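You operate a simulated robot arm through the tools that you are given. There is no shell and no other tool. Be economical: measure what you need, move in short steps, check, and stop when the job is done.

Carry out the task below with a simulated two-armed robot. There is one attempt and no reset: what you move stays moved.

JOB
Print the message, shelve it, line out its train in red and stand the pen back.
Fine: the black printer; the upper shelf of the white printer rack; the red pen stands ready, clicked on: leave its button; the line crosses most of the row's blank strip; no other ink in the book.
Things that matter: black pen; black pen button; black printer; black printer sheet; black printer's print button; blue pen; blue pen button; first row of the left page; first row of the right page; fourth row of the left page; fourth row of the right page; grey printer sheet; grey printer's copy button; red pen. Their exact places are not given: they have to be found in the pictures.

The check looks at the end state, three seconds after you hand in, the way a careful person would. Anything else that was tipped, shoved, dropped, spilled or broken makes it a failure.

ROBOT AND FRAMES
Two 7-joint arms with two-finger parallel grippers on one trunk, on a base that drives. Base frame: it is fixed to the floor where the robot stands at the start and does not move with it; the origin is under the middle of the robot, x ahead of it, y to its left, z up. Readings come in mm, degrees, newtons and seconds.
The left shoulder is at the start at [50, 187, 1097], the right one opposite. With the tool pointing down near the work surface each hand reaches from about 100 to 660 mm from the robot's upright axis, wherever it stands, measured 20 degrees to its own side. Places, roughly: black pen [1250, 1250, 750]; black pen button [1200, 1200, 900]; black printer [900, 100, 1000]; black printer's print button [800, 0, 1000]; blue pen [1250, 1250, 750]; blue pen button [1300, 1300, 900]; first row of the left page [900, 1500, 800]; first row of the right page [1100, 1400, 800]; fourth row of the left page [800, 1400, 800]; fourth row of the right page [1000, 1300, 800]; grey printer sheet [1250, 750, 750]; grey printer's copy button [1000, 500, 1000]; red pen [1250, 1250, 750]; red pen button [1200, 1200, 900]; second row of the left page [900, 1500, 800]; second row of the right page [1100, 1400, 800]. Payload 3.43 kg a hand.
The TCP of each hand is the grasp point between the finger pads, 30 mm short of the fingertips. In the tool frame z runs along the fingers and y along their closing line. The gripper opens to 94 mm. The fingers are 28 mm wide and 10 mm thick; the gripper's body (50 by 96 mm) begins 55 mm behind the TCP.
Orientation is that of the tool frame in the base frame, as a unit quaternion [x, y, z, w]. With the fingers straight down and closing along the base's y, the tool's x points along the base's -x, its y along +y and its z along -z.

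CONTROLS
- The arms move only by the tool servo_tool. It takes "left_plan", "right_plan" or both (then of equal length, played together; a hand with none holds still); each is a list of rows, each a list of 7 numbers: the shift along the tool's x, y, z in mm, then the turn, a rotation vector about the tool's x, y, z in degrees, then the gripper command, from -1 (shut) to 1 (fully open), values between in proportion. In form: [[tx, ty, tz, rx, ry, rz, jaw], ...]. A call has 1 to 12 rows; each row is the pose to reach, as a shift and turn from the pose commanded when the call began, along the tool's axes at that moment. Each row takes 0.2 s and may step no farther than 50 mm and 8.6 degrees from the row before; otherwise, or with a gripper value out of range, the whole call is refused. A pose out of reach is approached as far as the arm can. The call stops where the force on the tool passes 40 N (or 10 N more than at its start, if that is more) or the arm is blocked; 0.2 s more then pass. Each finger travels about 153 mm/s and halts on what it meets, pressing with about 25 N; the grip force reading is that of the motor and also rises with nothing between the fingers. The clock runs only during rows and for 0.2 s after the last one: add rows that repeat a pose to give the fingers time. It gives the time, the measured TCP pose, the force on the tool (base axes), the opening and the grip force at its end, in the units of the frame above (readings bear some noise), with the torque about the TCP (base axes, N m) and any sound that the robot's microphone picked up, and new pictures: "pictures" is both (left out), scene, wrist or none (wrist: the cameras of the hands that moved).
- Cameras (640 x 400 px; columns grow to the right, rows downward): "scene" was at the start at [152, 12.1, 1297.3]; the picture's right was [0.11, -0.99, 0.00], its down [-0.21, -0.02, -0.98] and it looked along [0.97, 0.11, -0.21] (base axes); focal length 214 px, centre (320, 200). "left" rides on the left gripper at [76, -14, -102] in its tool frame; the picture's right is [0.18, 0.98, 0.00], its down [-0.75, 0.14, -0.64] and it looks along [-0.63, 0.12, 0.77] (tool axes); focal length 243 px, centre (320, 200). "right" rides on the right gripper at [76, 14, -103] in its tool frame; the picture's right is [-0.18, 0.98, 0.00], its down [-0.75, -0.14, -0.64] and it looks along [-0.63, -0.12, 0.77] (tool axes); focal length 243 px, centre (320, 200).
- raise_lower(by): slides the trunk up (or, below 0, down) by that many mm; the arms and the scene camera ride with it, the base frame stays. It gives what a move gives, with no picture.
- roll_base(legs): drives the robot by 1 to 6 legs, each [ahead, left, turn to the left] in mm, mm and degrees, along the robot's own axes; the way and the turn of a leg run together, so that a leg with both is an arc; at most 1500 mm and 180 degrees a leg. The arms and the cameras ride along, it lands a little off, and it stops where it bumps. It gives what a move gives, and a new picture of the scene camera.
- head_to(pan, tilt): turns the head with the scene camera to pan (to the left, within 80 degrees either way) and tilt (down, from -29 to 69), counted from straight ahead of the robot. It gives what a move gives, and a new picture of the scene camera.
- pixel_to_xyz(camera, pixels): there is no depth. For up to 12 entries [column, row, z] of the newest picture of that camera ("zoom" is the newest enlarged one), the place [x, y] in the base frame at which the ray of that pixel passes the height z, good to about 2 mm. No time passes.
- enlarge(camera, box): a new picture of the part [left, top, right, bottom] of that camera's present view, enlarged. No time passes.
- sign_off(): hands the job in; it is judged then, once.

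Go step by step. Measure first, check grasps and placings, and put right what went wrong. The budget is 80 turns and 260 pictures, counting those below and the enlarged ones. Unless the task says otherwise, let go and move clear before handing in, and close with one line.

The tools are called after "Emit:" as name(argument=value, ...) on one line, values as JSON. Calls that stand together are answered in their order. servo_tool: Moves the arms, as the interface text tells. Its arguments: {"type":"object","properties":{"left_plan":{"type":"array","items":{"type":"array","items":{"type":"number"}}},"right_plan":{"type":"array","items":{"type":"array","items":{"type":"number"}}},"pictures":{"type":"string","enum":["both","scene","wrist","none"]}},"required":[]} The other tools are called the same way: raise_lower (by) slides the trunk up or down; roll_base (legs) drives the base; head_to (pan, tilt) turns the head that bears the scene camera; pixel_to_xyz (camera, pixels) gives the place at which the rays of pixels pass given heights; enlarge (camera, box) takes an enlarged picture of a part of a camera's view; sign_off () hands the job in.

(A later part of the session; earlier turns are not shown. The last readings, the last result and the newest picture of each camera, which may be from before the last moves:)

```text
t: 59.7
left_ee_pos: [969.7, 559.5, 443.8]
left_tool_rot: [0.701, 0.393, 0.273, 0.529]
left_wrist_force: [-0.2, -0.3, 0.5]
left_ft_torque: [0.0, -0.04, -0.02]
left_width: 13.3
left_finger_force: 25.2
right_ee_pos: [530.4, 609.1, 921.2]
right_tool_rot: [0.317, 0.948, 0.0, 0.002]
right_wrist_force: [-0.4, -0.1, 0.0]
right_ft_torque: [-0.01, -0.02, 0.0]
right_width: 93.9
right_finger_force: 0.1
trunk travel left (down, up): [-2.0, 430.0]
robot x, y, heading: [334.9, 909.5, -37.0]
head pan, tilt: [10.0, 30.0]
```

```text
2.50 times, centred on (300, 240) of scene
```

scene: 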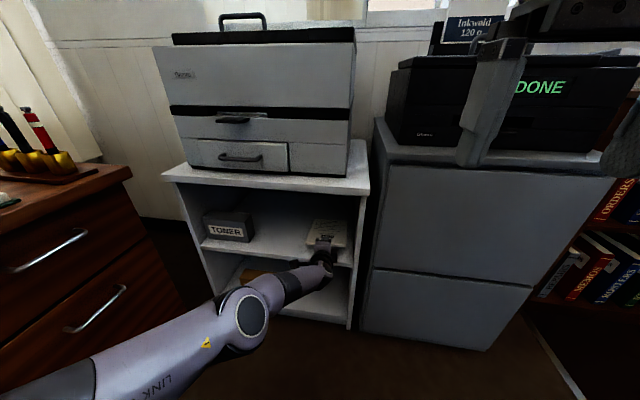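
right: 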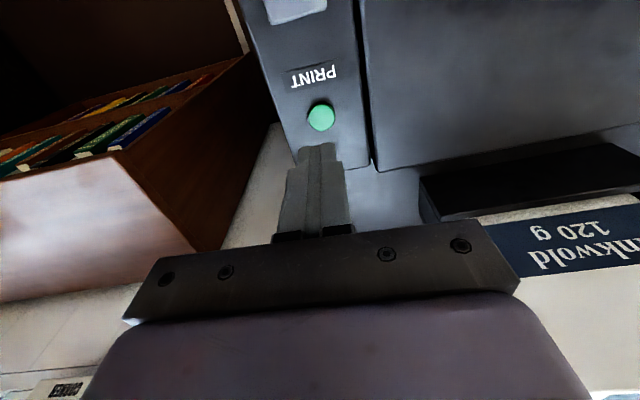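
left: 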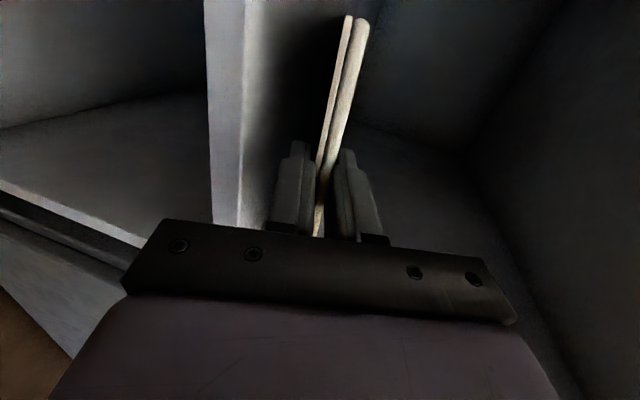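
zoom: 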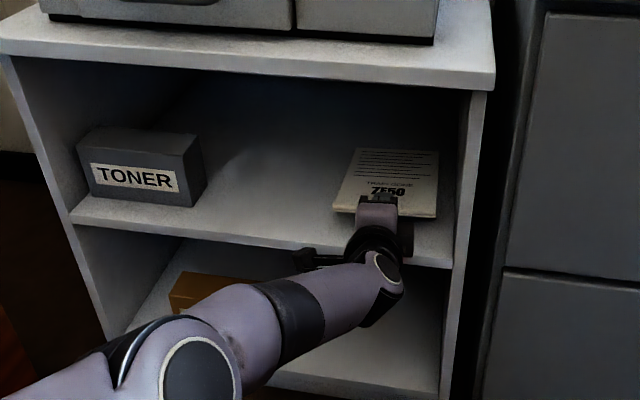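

The sheet lies within the shelf, its near edge about 45 mm inside. I'll open slightly and retract level.

Emit:
servo_tool(left_plan=[[0, 3, 0, 0, 0, 0, -0.5], [0, 4, 0, 0, 0, 0, -0.4], [0, 4, 0, 0, 0, 0, -0.4], [1, -1, -14, 0, 0, 0, -0.4], [2, -6, -33, 0, 0, 0, -0.4], [4, -14, -57, 0, 0, 0, -0.4], [5, -21, -81, 0, 0, 0, -0.4]])

Emit:
enlarge(camera="scene", box=[200, 160, 400, 320])

```text
t: 61.3
left_ee_pos: [895.7, 591.9, 458.5]
left_tool_rot: [0.701, 0.398, 0.277, 0.523]
left_wrist_force: [-0.4, 0.6, 0.3]
left_ft_torque: [0.02, -0.01, 0.02]
left_width: 28.4
left_finger_force: 0.1
left hand out of reach, approached as far as the arm can: row 5, 6, 7
right_ee_pos: [530.4, 608.8, 920.1]
right_tool_rot: [0.317, 0.948, 0.0, 0.002]
right_wrist_force: [-0.1, 0.2, 0.7]
right_ft_torque: [0.01, -0.01, -0.02]
right_width: 94.1
right_finger_force: 0.1
trunk travel left (down, up): [-2.0, 430.0]
robot x, y, heading: [337.7, 912.2, -37.1]
head pan, tilt: [10.0, 30.0]
```

scene: 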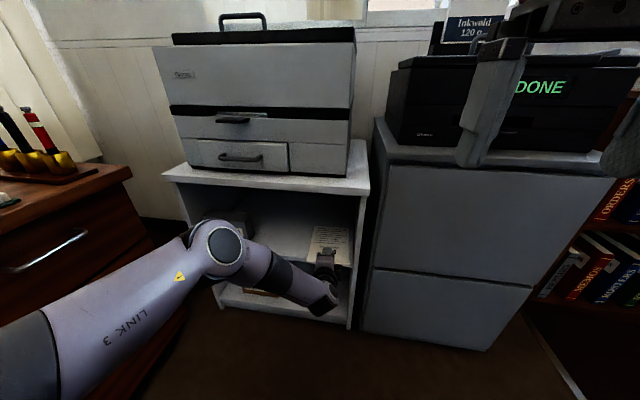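
left: 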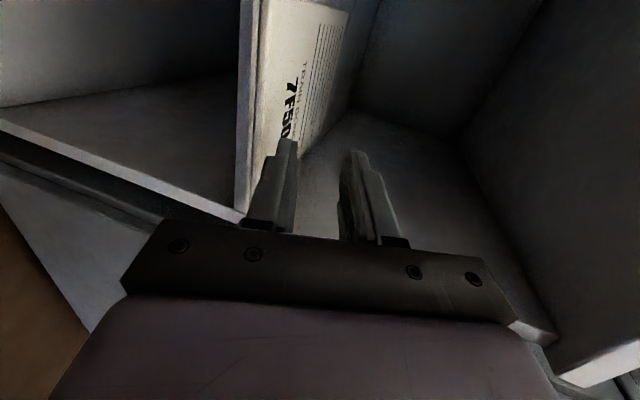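

```text
2.50 times, centred on (300, 240) of scene
```

zoom: 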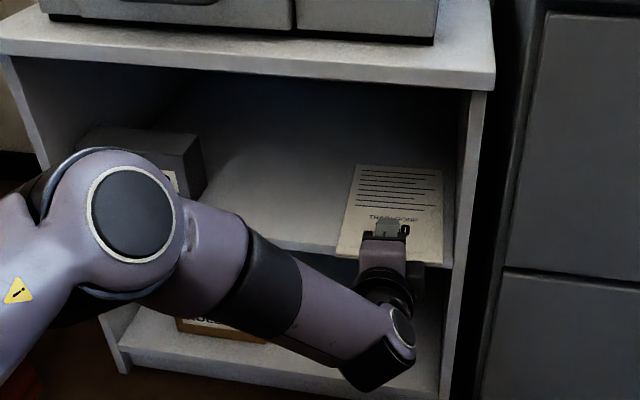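

The sheet is flat on the shelf but was dragged toward the front edge. I'll back the base off and look.

Emit:
roll_base(legs=[[-70, 0, 0]])

Emit:
enlarge(camera="scene", box=[200, 160, 400, 320])

Emit:
enlarge(camera="left", box=[100, 0, 420, 240])

```text
t: 62.3
left_ee_pos: [839.9, 633.0, 459.0]
left_tool_rot: [0.702, 0.398, 0.277, 0.522]
left_wrist_force: [0.8, 0.5, 0.5]
left_ft_torque: [0.01, 0.0, 0.02]
left_width: 28.5
left_finger_force: 0.1
right_ee_pos: [472.3, 651.2, 921.1]
right_tool_rot: [0.317, 0.948, 0.0, 0.002]
right_wrist_force: [-0.6, 0.7, 0.4]
right_ft_torque: [-0.02, 0.01, -0.02]
right_width: 93.7
right_finger_force: 0.0
trunk travel left (down, up): [-2.0, 430.0]
robot x, y, heading: [283.2, 952.8, -36.9]
head pan, tilt: [10.0, 30.0]
```

scene: 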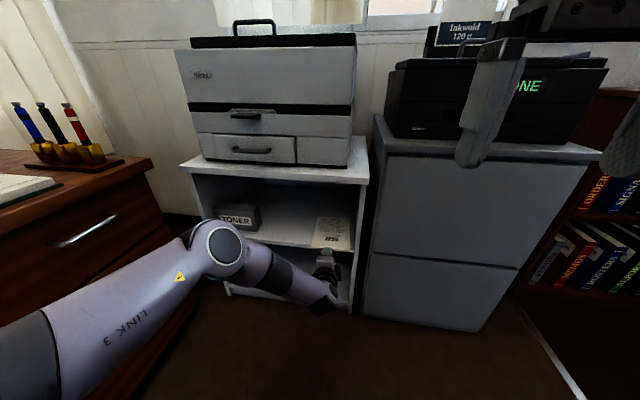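

```text
2.50 times, centred on (300, 240) of scene
```

zoom: 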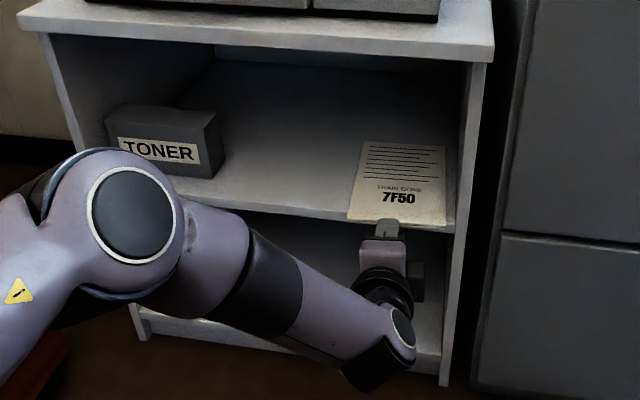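

```text
1.67 times, centred on (260, 120) of left
```

zoom: 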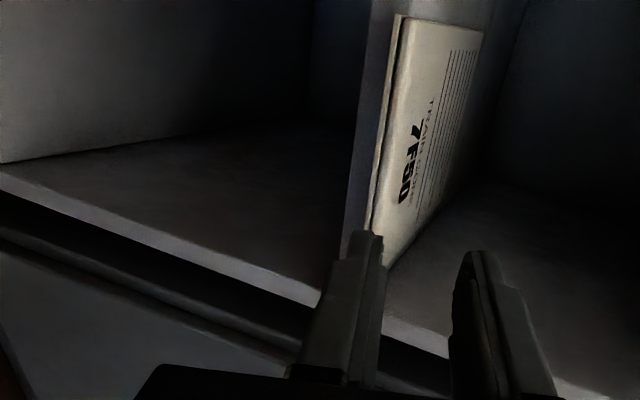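

The sheet's near edge is flush with the shelf front. I'll close the fingers, pitch down and push it further in by its edge.

Emit:
servo_tool(left_plan=[[0, -4, 1, 4, 0, 0, -1], [0, -8, 2, 8, 0, 0, -1], [0, -12, 3, 12, 0, 0, -1], [0, -14, 4, 12, 0, 0, -1], [0, -14, 4, 12, 0, 0, -1]], pictures="wrist")

```text
t: 63.5
left_ee_pos: [839.6, 634.4, 444.3]
left_tool_rot: [0.752, 0.426, 0.234, 0.446]
left_wrist_force: [0.0, 0.4, -0.9]
left_ft_torque: [0.01, 0.02, 0.02]
left_width: 0.0
left_finger_force: 25.1
right_ee_pos: [473.8, 651.4, 921.2]
right_tool_rot: [0.316, 0.949, 0.001, 0.002]
right_wrist_force: [-0.6, 0.3, 0.2]
right_ft_torque: [0.03, 0.01, 0.02]
right_width: 93.9
right_finger_force: 0.1
trunk travel left (down, up): [-2.0, 430.0]
robot x, y, heading: [284.3, 954.9, -36.6]
head pan, tilt: [10.0, 30.0]
```

left: 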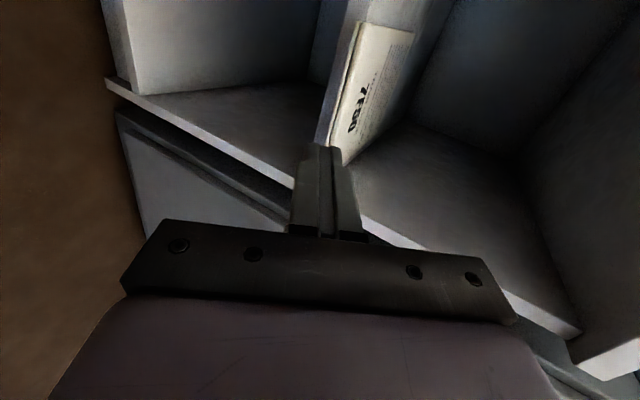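

Emit:
servo_tool(left_plan=[[-2, 10, 17, 0, 0, 0, -1], [-4, 20, 35, 0, 0, 0, -1], [-5, 30, 53, 0, 0, 0, -1], [-5, 30, 53, 0, 0, 0, -1]], pictures="both")

Emit:
enlarge(camera="left", box=[220, 60, 420, 260])

```text
t: 64.5
left_ee_pos: [889.1, 597.0, 445.1]
left_tool_rot: [0.752, 0.426, 0.233, 0.446]
left_wrist_force: [0.1, 0.3, 0.4]
left_ft_torque: [0.01, -0.04, 0.03]
left_width: 0.4
left_finger_force: 24.8
right_ee_pos: [473.9, 651.6, 921.8]
right_tool_rot: [0.317, 0.949, 0.0, 0.002]
right_wrist_force: [-0.4, 0.8, 0.0]
right_ft_torque: [0.0, 0.03, 0.0]
right_width: 94.0
right_finger_force: 0.0
trunk travel left (down, up): [-2.0, 430.0]
robot x, y, heading: [281.5, 954.7, -36.9]
head pan, tilt: [10.0, 30.0]
```

scene: 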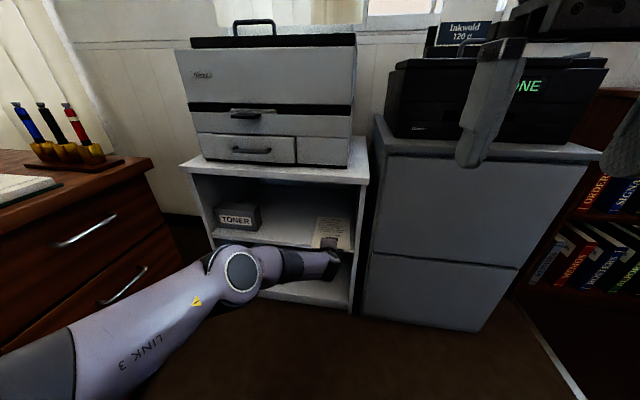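
left: 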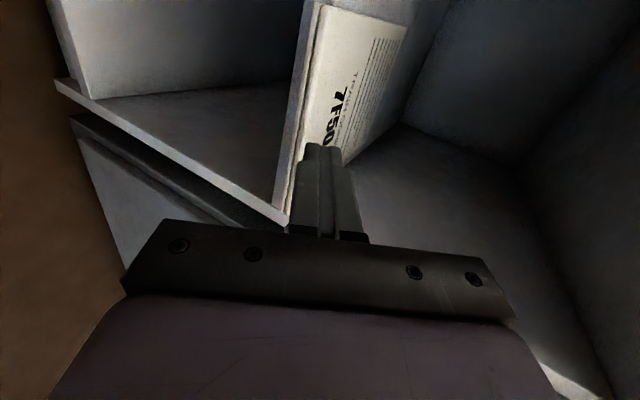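

```text
2.00 times, centred on (320, 160) of left
```

zoom: 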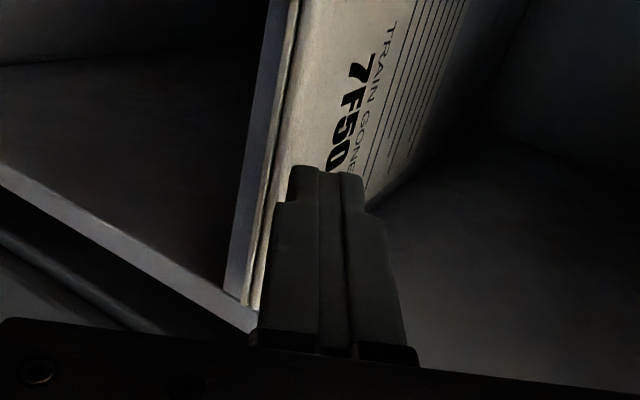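

The fingertips may be passing over the sheet. I'll triangulate the sheet's near right corner and the shelf edge.

Emit:
pixel_to_xyz(camera="zoom", pixels=[[250, 306, 400], [250, 306, 410], [250, 306, 420], [258, 304, 410], [258, 304, 420], [258, 304, 430], [293, 60, 420]])

Emit:
enlarge(camera="scene", box=[270, 200, 370, 270])

```text
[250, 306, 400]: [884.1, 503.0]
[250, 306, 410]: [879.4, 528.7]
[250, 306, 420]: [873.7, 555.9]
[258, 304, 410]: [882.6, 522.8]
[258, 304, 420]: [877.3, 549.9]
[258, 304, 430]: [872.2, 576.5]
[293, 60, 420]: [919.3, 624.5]
```

```text
5.71 times, centred on (320, 235) of scene
```

zoom: 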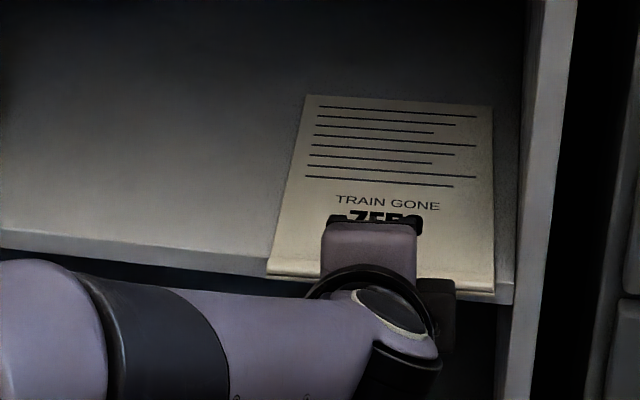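

Emit:
pixel_to_xyz(camera="zoom", pixels=[[494, 286, 400], [494, 286, 415], [494, 286, 430], [268, 270, 400], [268, 270, 415], [268, 270, 430], [512, 284, 400], [512, 284, 415], [100, 240, 400], [100, 240, 415], [305, 95, 415], [492, 106, 415]])

```text
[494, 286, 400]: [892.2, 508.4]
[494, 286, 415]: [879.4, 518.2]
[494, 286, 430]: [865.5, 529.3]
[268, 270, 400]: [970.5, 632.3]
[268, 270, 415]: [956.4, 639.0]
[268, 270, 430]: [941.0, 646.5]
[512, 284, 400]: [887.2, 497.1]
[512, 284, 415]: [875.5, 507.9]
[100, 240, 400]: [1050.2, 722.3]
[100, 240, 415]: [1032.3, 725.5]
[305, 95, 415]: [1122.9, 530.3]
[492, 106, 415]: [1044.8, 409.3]
```

The sheet top is at z≈409, with its edge at F≈395. My tips are at z≈430, just in front of and above it. I'll lower 18 mm and push forward in steps.

Emit:
servo_tool(left_plan=[[1, -10, 0, 0, 0, 0, -1], [1, -19, 3, 0, 0, 0, -1], [0, -14, 11, 0, 0, 0, -1], [-1, -8, 21, 0, 0, 0, -1], [-2, -3, 30, 0, 0, 0, -1], [-3, 2, 39, 0, 0, 0, -1], [-3, 2, 39, 0, 0, 0, -1]], pictures="wrist")

Emit:
enlarge(camera="scene", box=[270, 200, 370, 270])

```text
t: 66.1
left_ee_pos: [894.4, 585.3, 442.1]
left_tool_rot: [0.752, 0.425, 0.234, 0.446]
left_wrist_force: [0.5, -0.9, -0.3]
left_ft_torque: [-0.04, 0.01, 0.01]
left_width: 0.0
left_finger_force: 25.4
left hand out of reach, approached as far as the arm can: row 4, 5, 6, 7
right_ee_pos: [472.9, 652.1, 921.4]
right_tool_rot: [0.317, 0.948, 0.0, 0.002]
right_wrist_force: [-0.4, 0.0, -0.1]
right_ft_torque: [0.02, 0.02, 0.01]
right_width: 94.1
right_finger_force: 0.0
trunk travel left (down, up): [-2.0, 430.0]
robot x, y, heading: [283.4, 953.4, -36.8]
head pan, tilt: [10.0, 30.0]
```

left: 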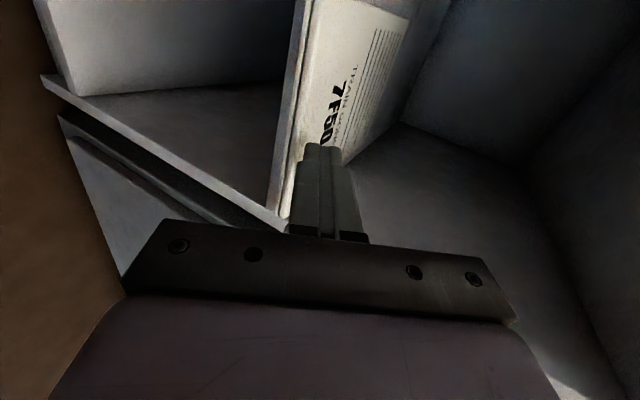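

```text
5.71 times, centred on (320, 235) of scene
```

zoom: 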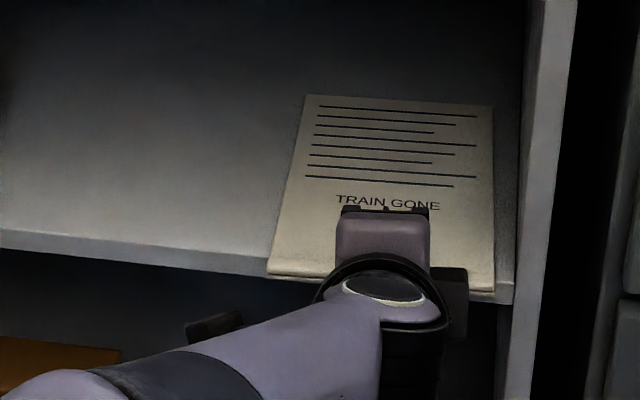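

The arm lifts near full extension, so I'll retract 30 and lower to z 424, then push with the base.

Emit:
servo_tool(left_plan=[[1, -8, -12, 0, 0, 0, -1], [2, -15, -26, 0, 0, 0, -1], [3, -22, -22, 0, 0, 0, -1], [3, -30, -17, 0, 0, 0, -1], [3, -30, -17, 0, 0, 0, -1]], pictures="none")

```text
t: 67.3
left_ee_pos: [870.9, 602.7, 424.7]
left_tool_rot: [0.752, 0.425, 0.234, 0.446]
left_wrist_force: [-0.5, -0.1, 0.6]
left_ft_torque: [0.05, 0.02, -0.02]
left_width: 0.1
left_finger_force: 25.0
right_ee_pos: [473.8, 653.2, 921.1]
right_tool_rot: [0.316, 0.949, 0.0, 0.003]
right_wrist_force: [-0.5, -0.4, -0.5]
right_ft_torque: [-0.03, -0.03, 0.05]
right_width: 93.8
right_finger_force: 0.1
trunk travel left (down, up): [-2.0, 430.0]
robot x, y, heading: [281.6, 954.3, -36.6]
head pan, tilt: [10.0, 30.0]
```

Emit:
roll_base(legs=[[50, 0, 0]])

Emit:
enlarge(camera="scene", box=[270, 200, 370, 270])

Emit:
enlarge(camera="left", box=[220, 60, 420, 260])

```text
t: 68.2
left_ee_pos: [910.1, 574.3, 424.2]
left_tool_rot: [0.752, 0.425, 0.234, 0.447]
left_wrist_force: [0.5, -0.6, 0.5]
left_ft_torque: [0.03, -0.01, -0.04]
left_width: 0.0
left_finger_force: 25.5
right_ee_pos: [513.4, 621.2, 921.1]
right_tool_rot: [0.317, 0.948, 0.0, 0.002]
right_wrist_force: [0.2, 0.4, 0.0]
right_ft_torque: [0.01, -0.01, -0.03]
right_width: 94.0
right_finger_force: 0.0
trunk travel left (down, up): [-2.0, 430.0]
robot x, y, heading: [324.6, 921.4, -36.9]
head pan, tilt: [10.0, 30.0]
```

scene: 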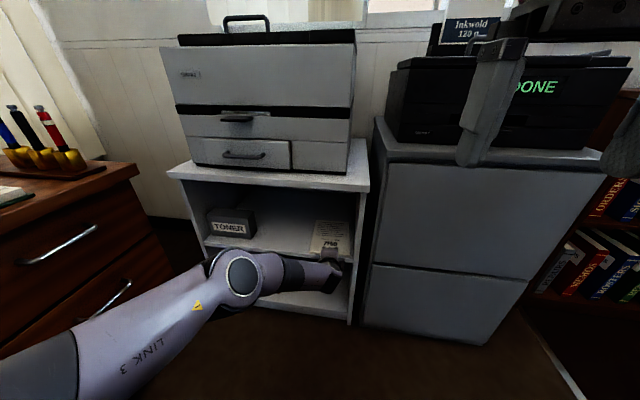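

```text
5.71 times, centred on (320, 235) of scene
```

zoom: 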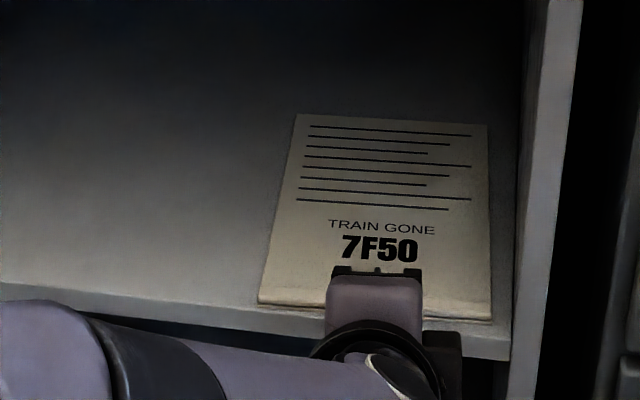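

```text
2.00 times, centred on (320, 160) of left
```

zoom: 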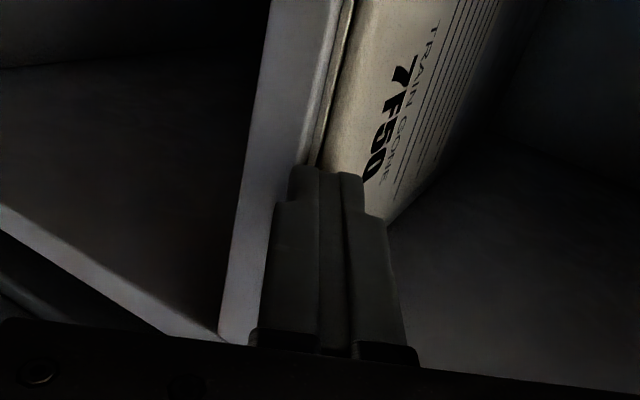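

The sheet is being pushed in. Another 45 mm.

Emit:
roll_base(legs=[[45, 0, 0]])

Emit:
enlarge(camera="scene", box=[270, 200, 370, 270])

```text
t: 69.1
left_ee_pos: [946.9, 546.8, 423.3]
left_tool_rot: [0.752, 0.426, 0.233, 0.445]
left_wrist_force: [-0.3, 0.2, 0.5]
left_ft_torque: [0.01, -0.01, 0.01]
left_width: 0.3
left_finger_force: 25.1
right_ee_pos: [549.1, 596.1, 922.0]
right_tool_rot: [0.317, 0.948, 0.0, 0.002]
right_wrist_force: [-0.2, 0.1, 0.4]
right_ft_torque: [0.01, 0.03, -0.01]
right_width: 94.2
right_finger_force: 0.0
trunk travel left (down, up): [-2.0, 430.0]
robot x, y, heading: [354.6, 897.5, -37.1]
head pan, tilt: [10.0, 30.0]
```

scene: 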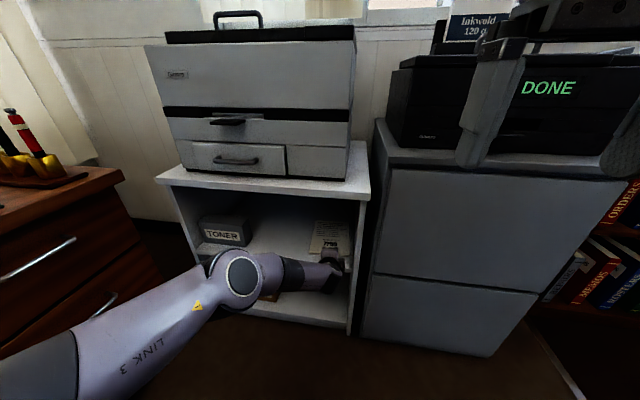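

```text
5.71 times, centred on (320, 235) of scene
```

zoom: 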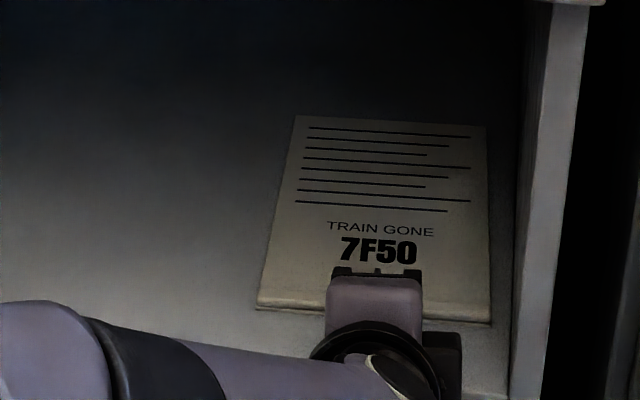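

The sheet is fully on the upper shelf. I'll back away and raise the trunk.

Emit:
roll_base(legs=[[-150, 0, 0]])

Emit:
raise_lower(by=310)

Emit:
head_to(pan=70, tilt=30)

```text
t: 70.5
left_ee_pos: [826.4, 635.6, 424.0]
left_tool_rot: [0.753, 0.425, 0.233, 0.446]
left_wrist_force: [0.4, 0.8, -0.7]
left_ft_torque: [0.03, 0.0, 0.01]
left_width: 0.0
left_finger_force: 25.0
right_ee_pos: [428.9, 684.6, 921.1]
right_tool_rot: [0.317, 0.948, 0.0, 0.002]
right_wrist_force: [-0.5, 0.8, 0.7]
right_ft_torque: [0.0, 0.03, -0.02]
right_width: 94.0
right_finger_force: 0.0
trunk travel left (down, up): [-2.0, 430.0]
robot x, y, heading: [239.1, 984.4, -36.6]
head pan, tilt: [10.0, 30.0]
```

scene: 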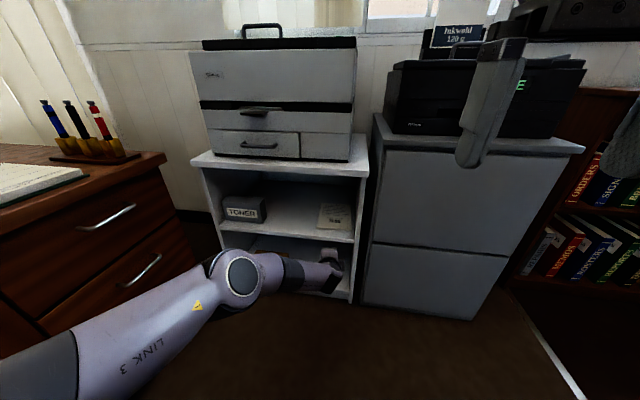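

```text
t: 73.6
left_ee_pos: [826.8, 636.7, 732.8]
left_tool_rot: [0.753, 0.425, 0.234, 0.445]
left_wrist_force: [0.1, 0.3, 0.2]
left_ft_torque: [0.0, -0.01, 0.01]
left_width: 0.0
left_finger_force: 24.6
right_ee_pos: [429.2, 684.2, 1231.4]
right_tool_rot: [0.317, 0.949, 0.0, 0.001]
right_wrist_force: [0.0, 0.2, -0.1]
right_ft_torque: [0.01, 0.02, 0.02]
right_width: 94.0
right_finger_force: 0.0
trunk travel left (down, up): [-312.0, 120.0]
robot x, y, heading: [238.5, 986.9, -37.1]
head pan, tilt: [10.0, 30.0]
```

```text
t: 74.9
left_ee_pos: [827.0, 636.6, 734.4]
left_tool_rot: [0.752, 0.425, 0.234, 0.446]
left_wrist_force: [0.3, 0.5, 0.7]
left_ft_torque: [0.0, 0.01, 0.03]
left_width: 0.0
left_finger_force: 24.9
right_ee_pos: [428.6, 685.0, 1232.2]
right_tool_rot: [0.318, 0.948, 0.0, 0.002]
right_wrist_force: [-0.3, 0.9, -0.4]
right_ft_torque: [0.0, 0.02, -0.04]
right_width: 94.0
right_finger_force: 0.0
trunk travel left (down, up): [-312.0, 120.0]
robot x, y, heading: [236.9, 986.6, -36.8]
head pan, tilt: [70.0, 30.0]
```

scene: 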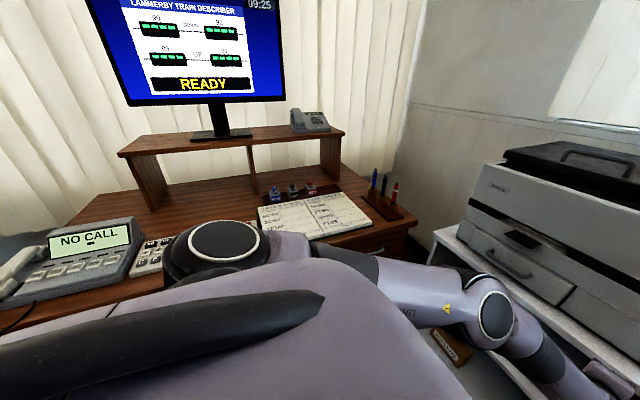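

The left arm is free. I'll bring the left hand up and back to a folded, tool-down pose near its start.

Emit:
servo_tool(left_plan=[[11, 21, -39.6, 3.95, 3.8, -6.3, -1], [22, 42, -79, 7.9, 7.6, -12.6, -1], [33, 63, -119, 11.85, 11.4, -18.9, -1], [44, 84, -158, 15.8, 15.2, -25.2, -1], [55, 105, -198, 19.75, 19, -31.5, -1], [66, 126, -238, 23.7, 22.8, -37.8, -1], [77, 147, -277, 27.65, 26.6, -44.1, -1], [88, 168, -317, 31.6, 30.4, -50.4, -1], [99, 189, -356, 35.55, 34.2, -56.7, -1], [110, 210, -396, 39.5, 38, -63, -1], [121, 231, -435, 43.45, 41.8, -69.3, -1], [132, 252, -475, 47.4, 45.6, -75.6, -1]], pictures="none")

Emit:
head_to(pan=65, tilt=20)

```text
t: 77.5
left_ee_pos: [657.1, 912.5, 1185.2]
left_tool_rot: [0.317, 0.948, -0.001, -0.001]
left_wrist_force: [1.0, -0.8, 0.6]
left_ft_torque: [-0.01, -0.04, -0.01]
left_width: 0.0
left_finger_force: 25.2
right_ee_pos: [428.9, 685.8, 1231.4]
right_tool_rot: [0.316, 0.949, 0.0, 0.003]
right_wrist_force: [-0.8, 0.1, -0.6]
right_ft_torque: [-0.05, 0.01, 0.0]
right_width: 94.0
right_finger_force: 0.0
trunk travel left (down, up): [-312.0, 120.0]
robot x, y, heading: [236.4, 987.7, -36.9]
head pan, tilt: [70.0, 30.0]
```

```text
t: 78.2
left_ee_pos: [656.7, 910.5, 1184.1]
left_tool_rot: [0.317, 0.948, 0.0, 0.0]
left_wrist_force: [-0.4, 0.5, 0.5]
left_ft_torque: [0.0, 0.0, -0.01]
left_width: 0.0
left_finger_force: 25.1
right_ee_pos: [429.3, 685.2, 1231.5]
right_tool_rot: [0.318, 0.948, 0.0, 0.002]
right_wrist_force: [0.1, -0.4, -0.3]
right_ft_torque: [-0.03, 0.0, 0.02]
right_width: 93.9
right_finger_force: 0.2
trunk travel left (down, up): [-312.0, 120.0]
robot x, y, heading: [239.4, 985.5, -36.9]
head pan, tilt: [65.0, 20.0]
```

scene: 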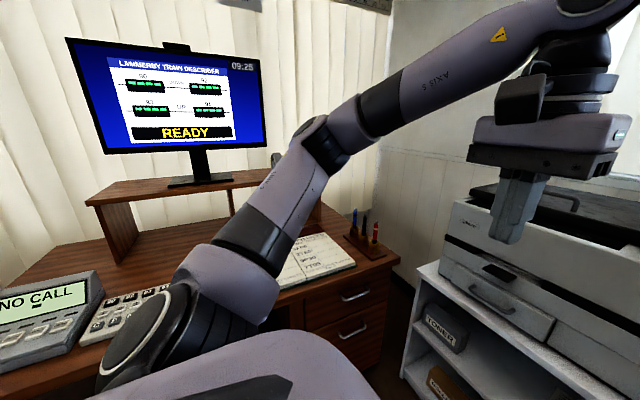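

The left arm is stowed. I'll move forward a little, turn left about 100° to face the desk, and look.

Emit:
roll_base(legs=[[110, 0, 0], [0, 0, 100]])

Emit:
head_to(pan=-15, tilt=25)

```text
t: 83.5
left_ee_pos: [332.8, 1344.8, 1183.7]
left_tool_rot: [-0.517, 0.856, -0.001, 0.0]
left_wrist_force: [0.2, -0.3, 0.2]
left_ft_torque: [-0.01, 0.0, 0.02]
left_width: 0.0
left_finger_force: 25.6
right_ee_pos: [592.3, 1157.1, 1231.8]
right_tool_rot: [-0.517, 0.856, 0.003, 0.001]
right_wrist_force: [-0.3, -0.2, 0.8]
right_ft_torque: [0.0, 0.0, 0.0]
right_width: 93.8
right_finger_force: 0.1
trunk travel left (down, up): [-312.0, 120.0]
robot x, y, heading: [325.3, 918.8, 62.3]
head pan, tilt: [65.0, 20.0]
```

scene: 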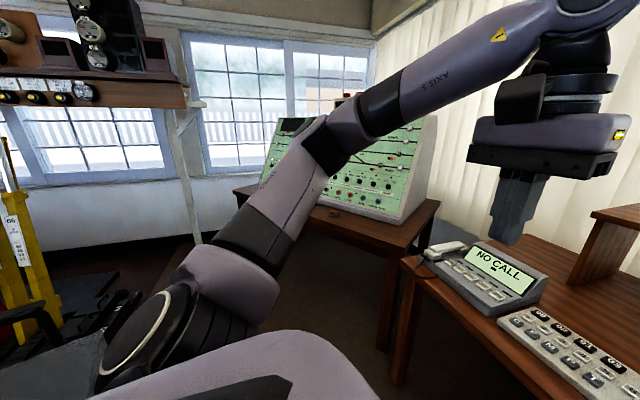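

```text
t: 85.1
left_ee_pos: [332.8, 1345.4, 1184.0]
left_tool_rot: [-0.517, 0.856, -0.001, -0.001]
left_wrist_force: [0.9, 0.3, 1.0]
left_ft_torque: [0.01, 0.07, -0.02]
left_width: 0.1
left_finger_force: 24.8
right_ee_pos: [592.5, 1157.5, 1231.7]
right_tool_rot: [-0.518, 0.856, 0.002, 0.001]
right_wrist_force: [0.0, 0.2, -0.4]
right_ft_torque: [0.0, 0.0, -0.03]
right_width: 94.2
right_finger_force: 0.0
trunk travel left (down, up): [-312.0, 120.0]
robot x, y, heading: [327.4, 922.0, 62.4]
head pan, tilt: [-15.0, 25.0]
```

scene: 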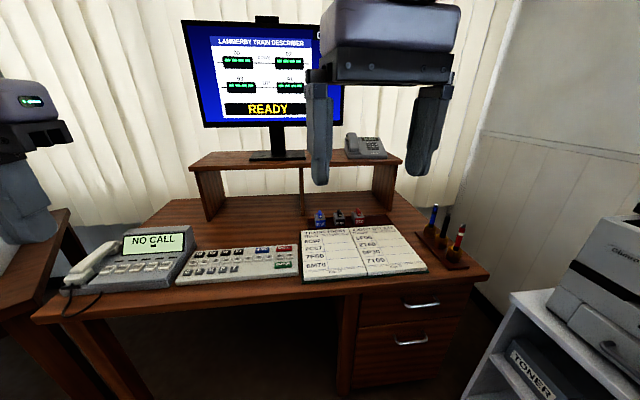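

The book and pens are visible now. I'll enlarge both.

Emit:
enlarge(camera="scene", box=[290, 205, 430, 290])

Emit:
enlarge(camera="scene", box=[400, 190, 490, 280])

Emit:
pixel_to_xyz(camera="scene", pixels=[[305, 283, 770], [367, 276, 770], [428, 270, 770], [304, 230, 770], [395, 225, 770], [488, 275, 750], [36, 318, 750], [460, 262, 760], [423, 232, 760]])

```text
4.57 times, centred on (360, 248) of scene
```

zoom: 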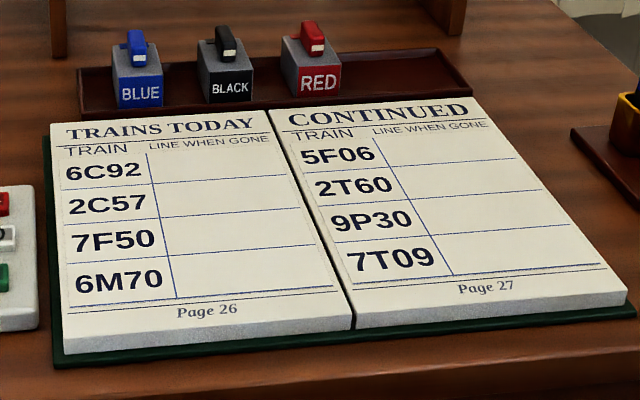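

```text
4.44 times, centred on (445, 235) of scene
```

zoom: 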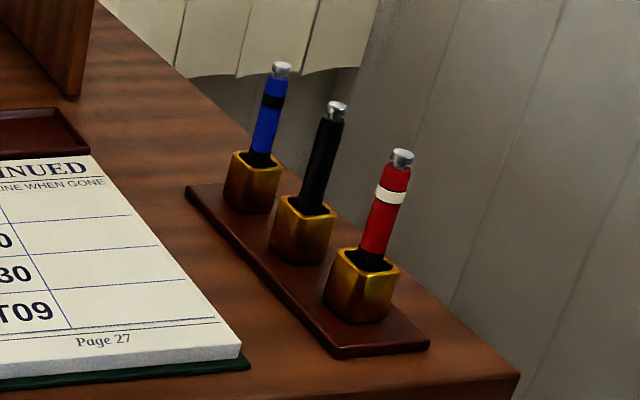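

```text
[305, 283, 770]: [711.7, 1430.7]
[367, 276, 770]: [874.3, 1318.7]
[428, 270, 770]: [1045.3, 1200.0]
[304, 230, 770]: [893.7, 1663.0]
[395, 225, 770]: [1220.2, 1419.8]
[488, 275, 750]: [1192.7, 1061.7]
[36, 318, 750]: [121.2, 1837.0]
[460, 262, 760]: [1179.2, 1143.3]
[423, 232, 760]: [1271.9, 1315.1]
```

The train 7F50 is in the third row of the left page. The red pen is the front right one, at about (1185,1155). I'll drive to a stance facing the desk (heading ~55°) with the pen ahead and to the right.

Emit:
roll_base(legs=[[0, 0, -7.4], [205, -288, 0]])

Emit:
head_to(pan=-28, tilt=35)

Emit:
enlarge(camera="right", box=[0, 0, 640, 400])

```text
t: 87.9
left_ee_pos: [738.8, 1344.3, 1182.7]
left_tool_rot: [-0.461, 0.888, 0.0, 0.0]
left_wrist_force: [0.1, 0.8, -0.1]
left_ft_torque: [0.01, -0.05, 0.0]
left_width: 0.0
left_finger_force: 24.4
right_ee_pos: [971.8, 1123.3, 1231.3]
right_tool_rot: [-0.46, 0.888, 0.001, 0.001]
right_wrist_force: [0.0, 0.1, -0.1]
right_ft_torque: [0.01, 0.04, -0.03]
right_width: 93.8
right_finger_force: 0.0
trunk travel left (down, up): [-312.0, 120.0]
robot x, y, heading: [677.9, 922.3, 54.7]
head pan, tilt: [-15.0, 25.0]
```

scene: 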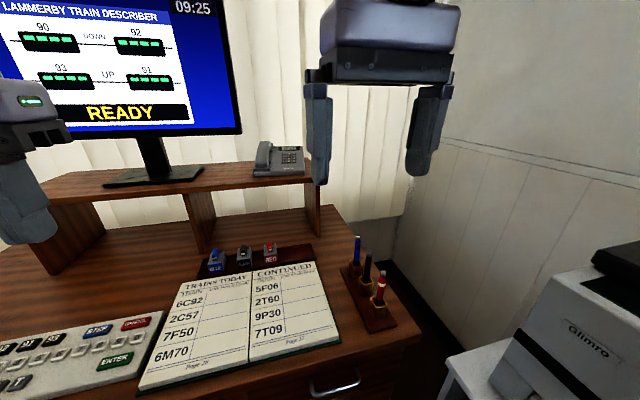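

```text
t: 88.7
left_ee_pos: [738.9, 1343.9, 1183.9]
left_tool_rot: [-0.461, 0.888, 0.0, -0.001]
left_wrist_force: [0.9, -0.2, -0.9]
left_ft_torque: [-0.01, -0.06, -0.01]
left_width: 0.0
left_finger_force: 25.0
right_ee_pos: [971.2, 1124.4, 1232.0]
right_tool_rot: [-0.46, 0.888, 0.002, 0.001]
right_wrist_force: [0.0, 0.0, 0.5]
right_ft_torque: [-0.01, 0.03, -0.02]
right_width: 94.0
right_finger_force: 0.0
trunk travel left (down, up): [-312.0, 120.0]
robot x, y, heading: [677.5, 924.5, 54.9]
head pan, tilt: [-28.0, 35.0]
```

scene: 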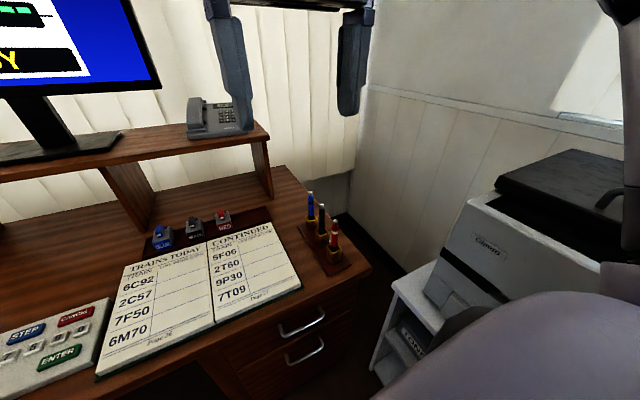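

```text
1.00 times, centred on (320, 200) of right (not enlarged: the box is as wide or as high as the picture)
```

zoom: 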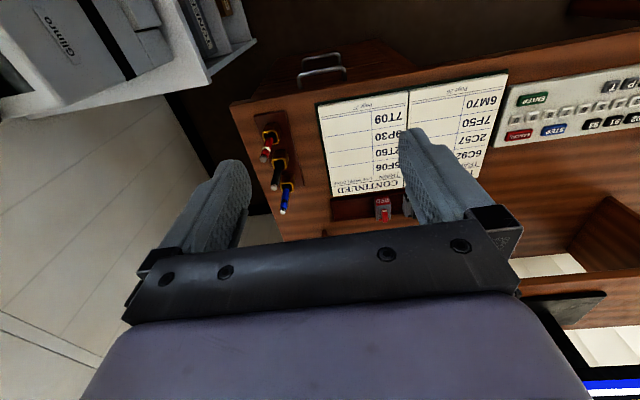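

I'll enlarge the pen stand in both views and triangulate it.

Emit:
enlarge(camera="scene", box=[285, 175, 375, 285])

Emit:
enlarge(camera="right", box=[230, 100, 330, 230])

```text
3.64 times, centred on (330, 230) of scene
```

zoom: 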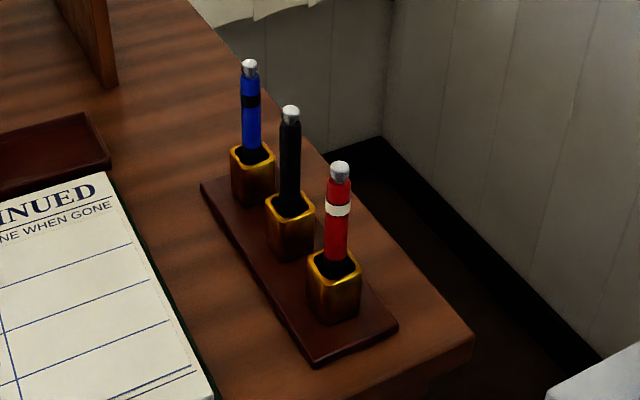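

```text
3.08 times, centred on (280, 165) of right
```

zoom: 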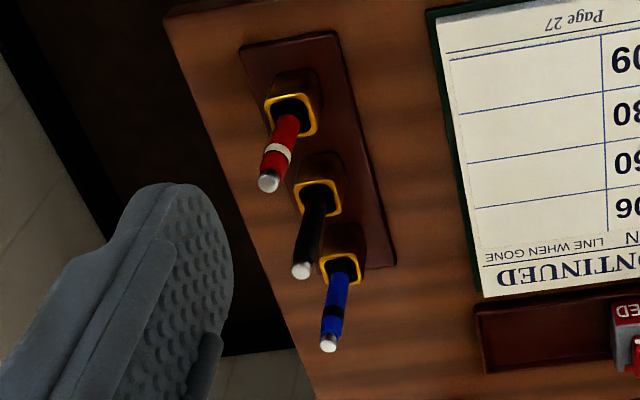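

Emit:
pixel_to_xyz(camera="zoom", pixels=[[268, 180, 860], [268, 180, 890], [268, 180, 920], [291, 114, 780], [291, 114, 800], [291, 114, 820], [303, 266, 890], [328, 343, 890]])

Emit:
pixel_to_xyz(camera="scene", pixels=[[335.5, 220.7, 860], [335.5, 220.7, 890], [335.5, 220.7, 920], [333.8, 248, 780], [333.8, 248, 800], [333.8, 248, 820], [321.8, 206, 890], [310.6, 193, 890]])

```text
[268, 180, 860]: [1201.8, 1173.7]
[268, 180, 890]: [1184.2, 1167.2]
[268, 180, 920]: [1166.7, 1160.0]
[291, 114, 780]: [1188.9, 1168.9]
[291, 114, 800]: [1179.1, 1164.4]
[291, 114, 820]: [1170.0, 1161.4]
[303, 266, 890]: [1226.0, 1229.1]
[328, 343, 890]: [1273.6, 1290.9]
```

```text
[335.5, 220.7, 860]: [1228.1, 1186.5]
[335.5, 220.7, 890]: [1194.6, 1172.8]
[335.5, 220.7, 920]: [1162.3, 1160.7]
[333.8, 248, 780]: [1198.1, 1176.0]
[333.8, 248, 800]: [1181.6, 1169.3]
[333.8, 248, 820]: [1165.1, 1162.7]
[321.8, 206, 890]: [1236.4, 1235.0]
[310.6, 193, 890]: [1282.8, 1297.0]
```

The red pen stands vertical at (1176,1164), with its top at z≈908 and the holder mouth at 805. I'll move the right hand above it.

Emit:
servo_tool(right_plan=[[-22, -21, 33, 0, 0, 0, 0], [-44, -42, 66, 0, 0, 0, 0], [-66, -62, 99, 0, 0, 0, 0], [-88, -83, 132, 0, 0, 0, 0], [-110, -104, 165, 0, 0, 0, 0], [-132, -125, 195, 0, 0, 0, 0], [-151, -144, 215, 0, 0, 0, 0], [-151, -144, 215, 0, 0, 0, 0]])

```text
t: 90.5
left_ee_pos: [738.2, 1345.7, 1183.2]
left_tool_rot: [-0.46, 0.888, 0.0, -0.001]
left_wrist_force: [0.5, -0.9, 0.2]
left_ft_torque: [-0.01, 0.04, -0.01]
left_width: 0.1
left_finger_force: 24.5
right_ee_pos: [1176.2, 1166.2, 1015.8]
right_tool_rot: [-0.46, 0.888, 0.001, 0.001]
right_wrist_force: [-0.2, 0.2, -0.3]
right_ft_torque: [0.0, 0.01, 0.03]
right_width: 47.2
right_finger_force: 0.1
trunk travel left (down, up): [-312.0, 120.0]
robot x, y, heading: [675.8, 923.3, 54.5]
head pan, tilt: [-28.0, 35.0]
```

scene: 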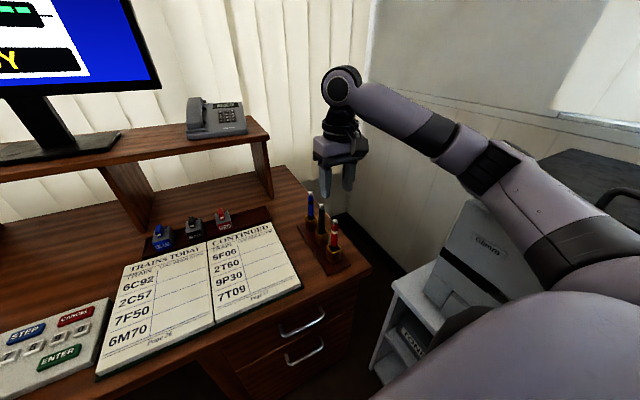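
right: 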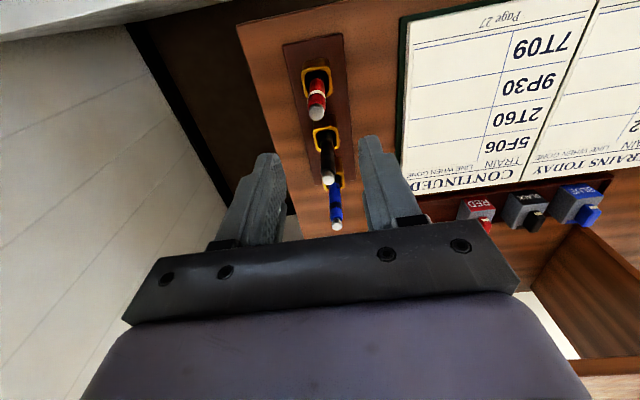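

Emit:
enlarge(camera="right", box=[240, 30, 400, 240])

Emit:
pixel_to_xyz(camera="right", pixels=[[317, 115, 890], [317, 115, 900], [317, 115, 910], [317, 115, 920], [316, 80, 800], [316, 80, 810], [327, 178, 908], [337, 225, 908]])

```text
1.90 times, centred on (320, 135) of right
```

zoom: 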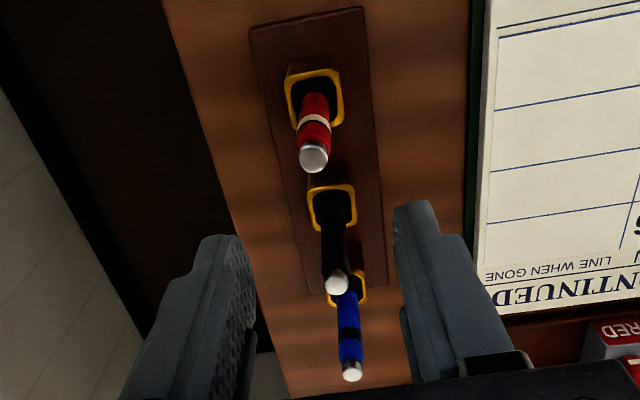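

```text
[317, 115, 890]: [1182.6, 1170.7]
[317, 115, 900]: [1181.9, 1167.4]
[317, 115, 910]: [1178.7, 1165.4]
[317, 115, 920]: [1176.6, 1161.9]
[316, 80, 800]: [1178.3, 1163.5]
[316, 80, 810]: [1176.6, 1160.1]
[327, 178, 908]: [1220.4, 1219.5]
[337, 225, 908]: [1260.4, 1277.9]
```

The pen axis is at (1178,1165). I'll descend to TCP z 866 and stop before closing.

Emit:
servo_tool(right_plan=[[-1, -3, 45, 0, 0, 0, 0], [-1, -3, 80, 0, 0, 0, 0], [-1, -3, 115, 0, 0, 0, 0], [-1, -3, 149, 0, 0, 0, 0], [-1, -3, 149, 0, 0, 0, 0]])

```text
t: 91.3
left_ee_pos: [733.0, 1345.1, 1182.7]
left_tool_rot: [-0.46, 0.888, -0.004, 0.003]
left_wrist_force: [0.5, 0.7, 0.4]
left_ft_torque: [-0.04, 0.0, -0.01]
left_width: 0.0
left_finger_force: 24.6
right_ee_pos: [1198.7, 1186.6, 1014.1]
right_tool_rot: [-0.452, 0.884, 0.048, 0.107]
right_wrist_force: [0.5, 0.5, 0.0]
right_ft_torque: [-0.01, 0.03, 0.02]
right_width: 46.9
right_finger_force: 0.0
trunk travel left (down, up): [-312.0, 120.0]
robot x, y, heading: [680.1, 919.3, 54.8]
head pan, tilt: [-28.0, 35.0]
stopped in row 4 (right hand): the arm was blocked; the commanded pose is now the measured one
```

scene: 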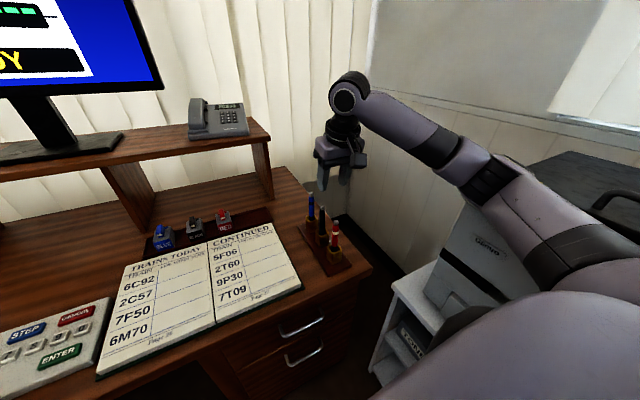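
right: 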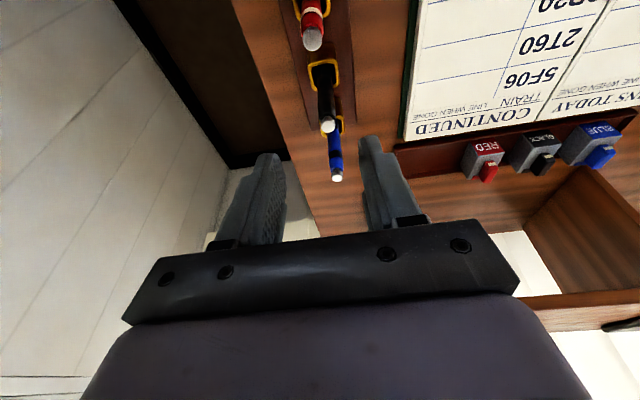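

The right arm was blocked, most likely its elbow against the grey printer, and the hand tilted. I'll raise the trunk to lift the arm clear and look.

Emit:
raise_lower(by=118)

Emit:
servo_tool(right_plan=[[0, 0, -20, 0, 6.7, 0, 0], [0, 0, -40, -0.7, 13.4, -0.6, 0], [0, 0, -40, -0.7, 13.4, -0.6, 0]], pictures="none")

Emit:
head_to(pan=-60, tilt=35)

```text
t: 92.8
left_ee_pos: [739.7, 1344.2, 1301.3]
left_tool_rot: [-0.46, 0.888, -0.002, -0.001]
left_wrist_force: [0.0, -0.6, 0.1]
left_ft_torque: [0.0, 0.01, 0.01]
left_width: 0.0
left_finger_force: 25.1
right_ee_pos: [1202.3, 1184.3, 1118.6]
right_tool_rot: [-0.454, 0.885, 0.047, 0.094]
right_wrist_force: [0.8, -0.5, -0.4]
right_ft_torque: [0.0, 0.0, 0.01]
right_width: 47.0
right_finger_force: 0.0
trunk travel left (down, up): [-430.0, 2.0]
robot x, y, heading: [678.1, 924.2, 54.9]
head pan, tilt: [-28.0, 35.0]
```

```text
t: 93.6
left_ee_pos: [741.0, 1343.9, 1301.5]
left_tool_rot: [-0.461, 0.887, 0.0, -0.001]
left_wrist_force: [0.0, -0.5, -0.5]
left_ft_torque: [0.01, 0.0, 0.0]
left_width: 0.1
left_finger_force: 24.9
right_ee_pos: [1198.3, 1177.7, 1158.5]
right_tool_rot: [-0.461, 0.887, -0.003, -0.013]
right_wrist_force: [-0.5, 0.6, -0.8]
right_ft_torque: [-0.03, 0.04, 0.0]
right_width: 47.0
right_finger_force: 0.1
trunk travel left (down, up): [-430.0, 2.0]
robot x, y, heading: [678.6, 923.1, 54.6]
head pan, tilt: [-28.0, 35.0]
```

```text
t: 94.6
left_ee_pos: [740.3, 1344.1, 1301.7]
left_tool_rot: [-0.461, 0.888, 0.0, 0.0]
left_wrist_force: [0.4, 0.1, -0.3]
left_ft_torque: [-0.01, 0.01, 0.0]
left_width: 0.1
left_finger_force: 25.5
right_ee_pos: [1198.5, 1176.7, 1157.7]
right_tool_rot: [-0.461, 0.887, -0.002, -0.013]
right_wrist_force: [-0.6, 0.5, -0.1]
right_ft_torque: [0.02, 0.01, 0.04]
right_width: 47.1
right_finger_force: 0.0
trunk travel left (down, up): [-430.0, 2.0]
robot x, y, heading: [679.6, 921.6, 54.7]
head pan, tilt: [-60.0, 35.0]
```

scene: 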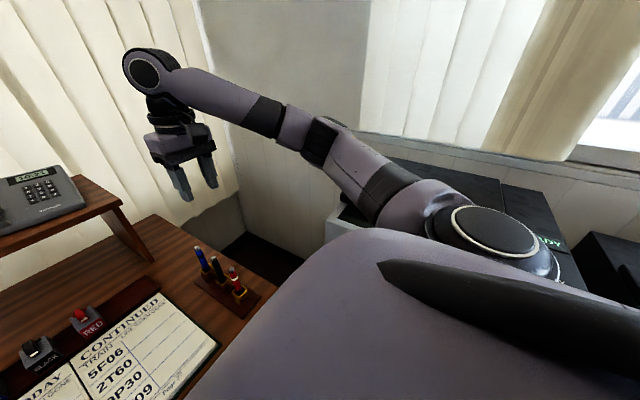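

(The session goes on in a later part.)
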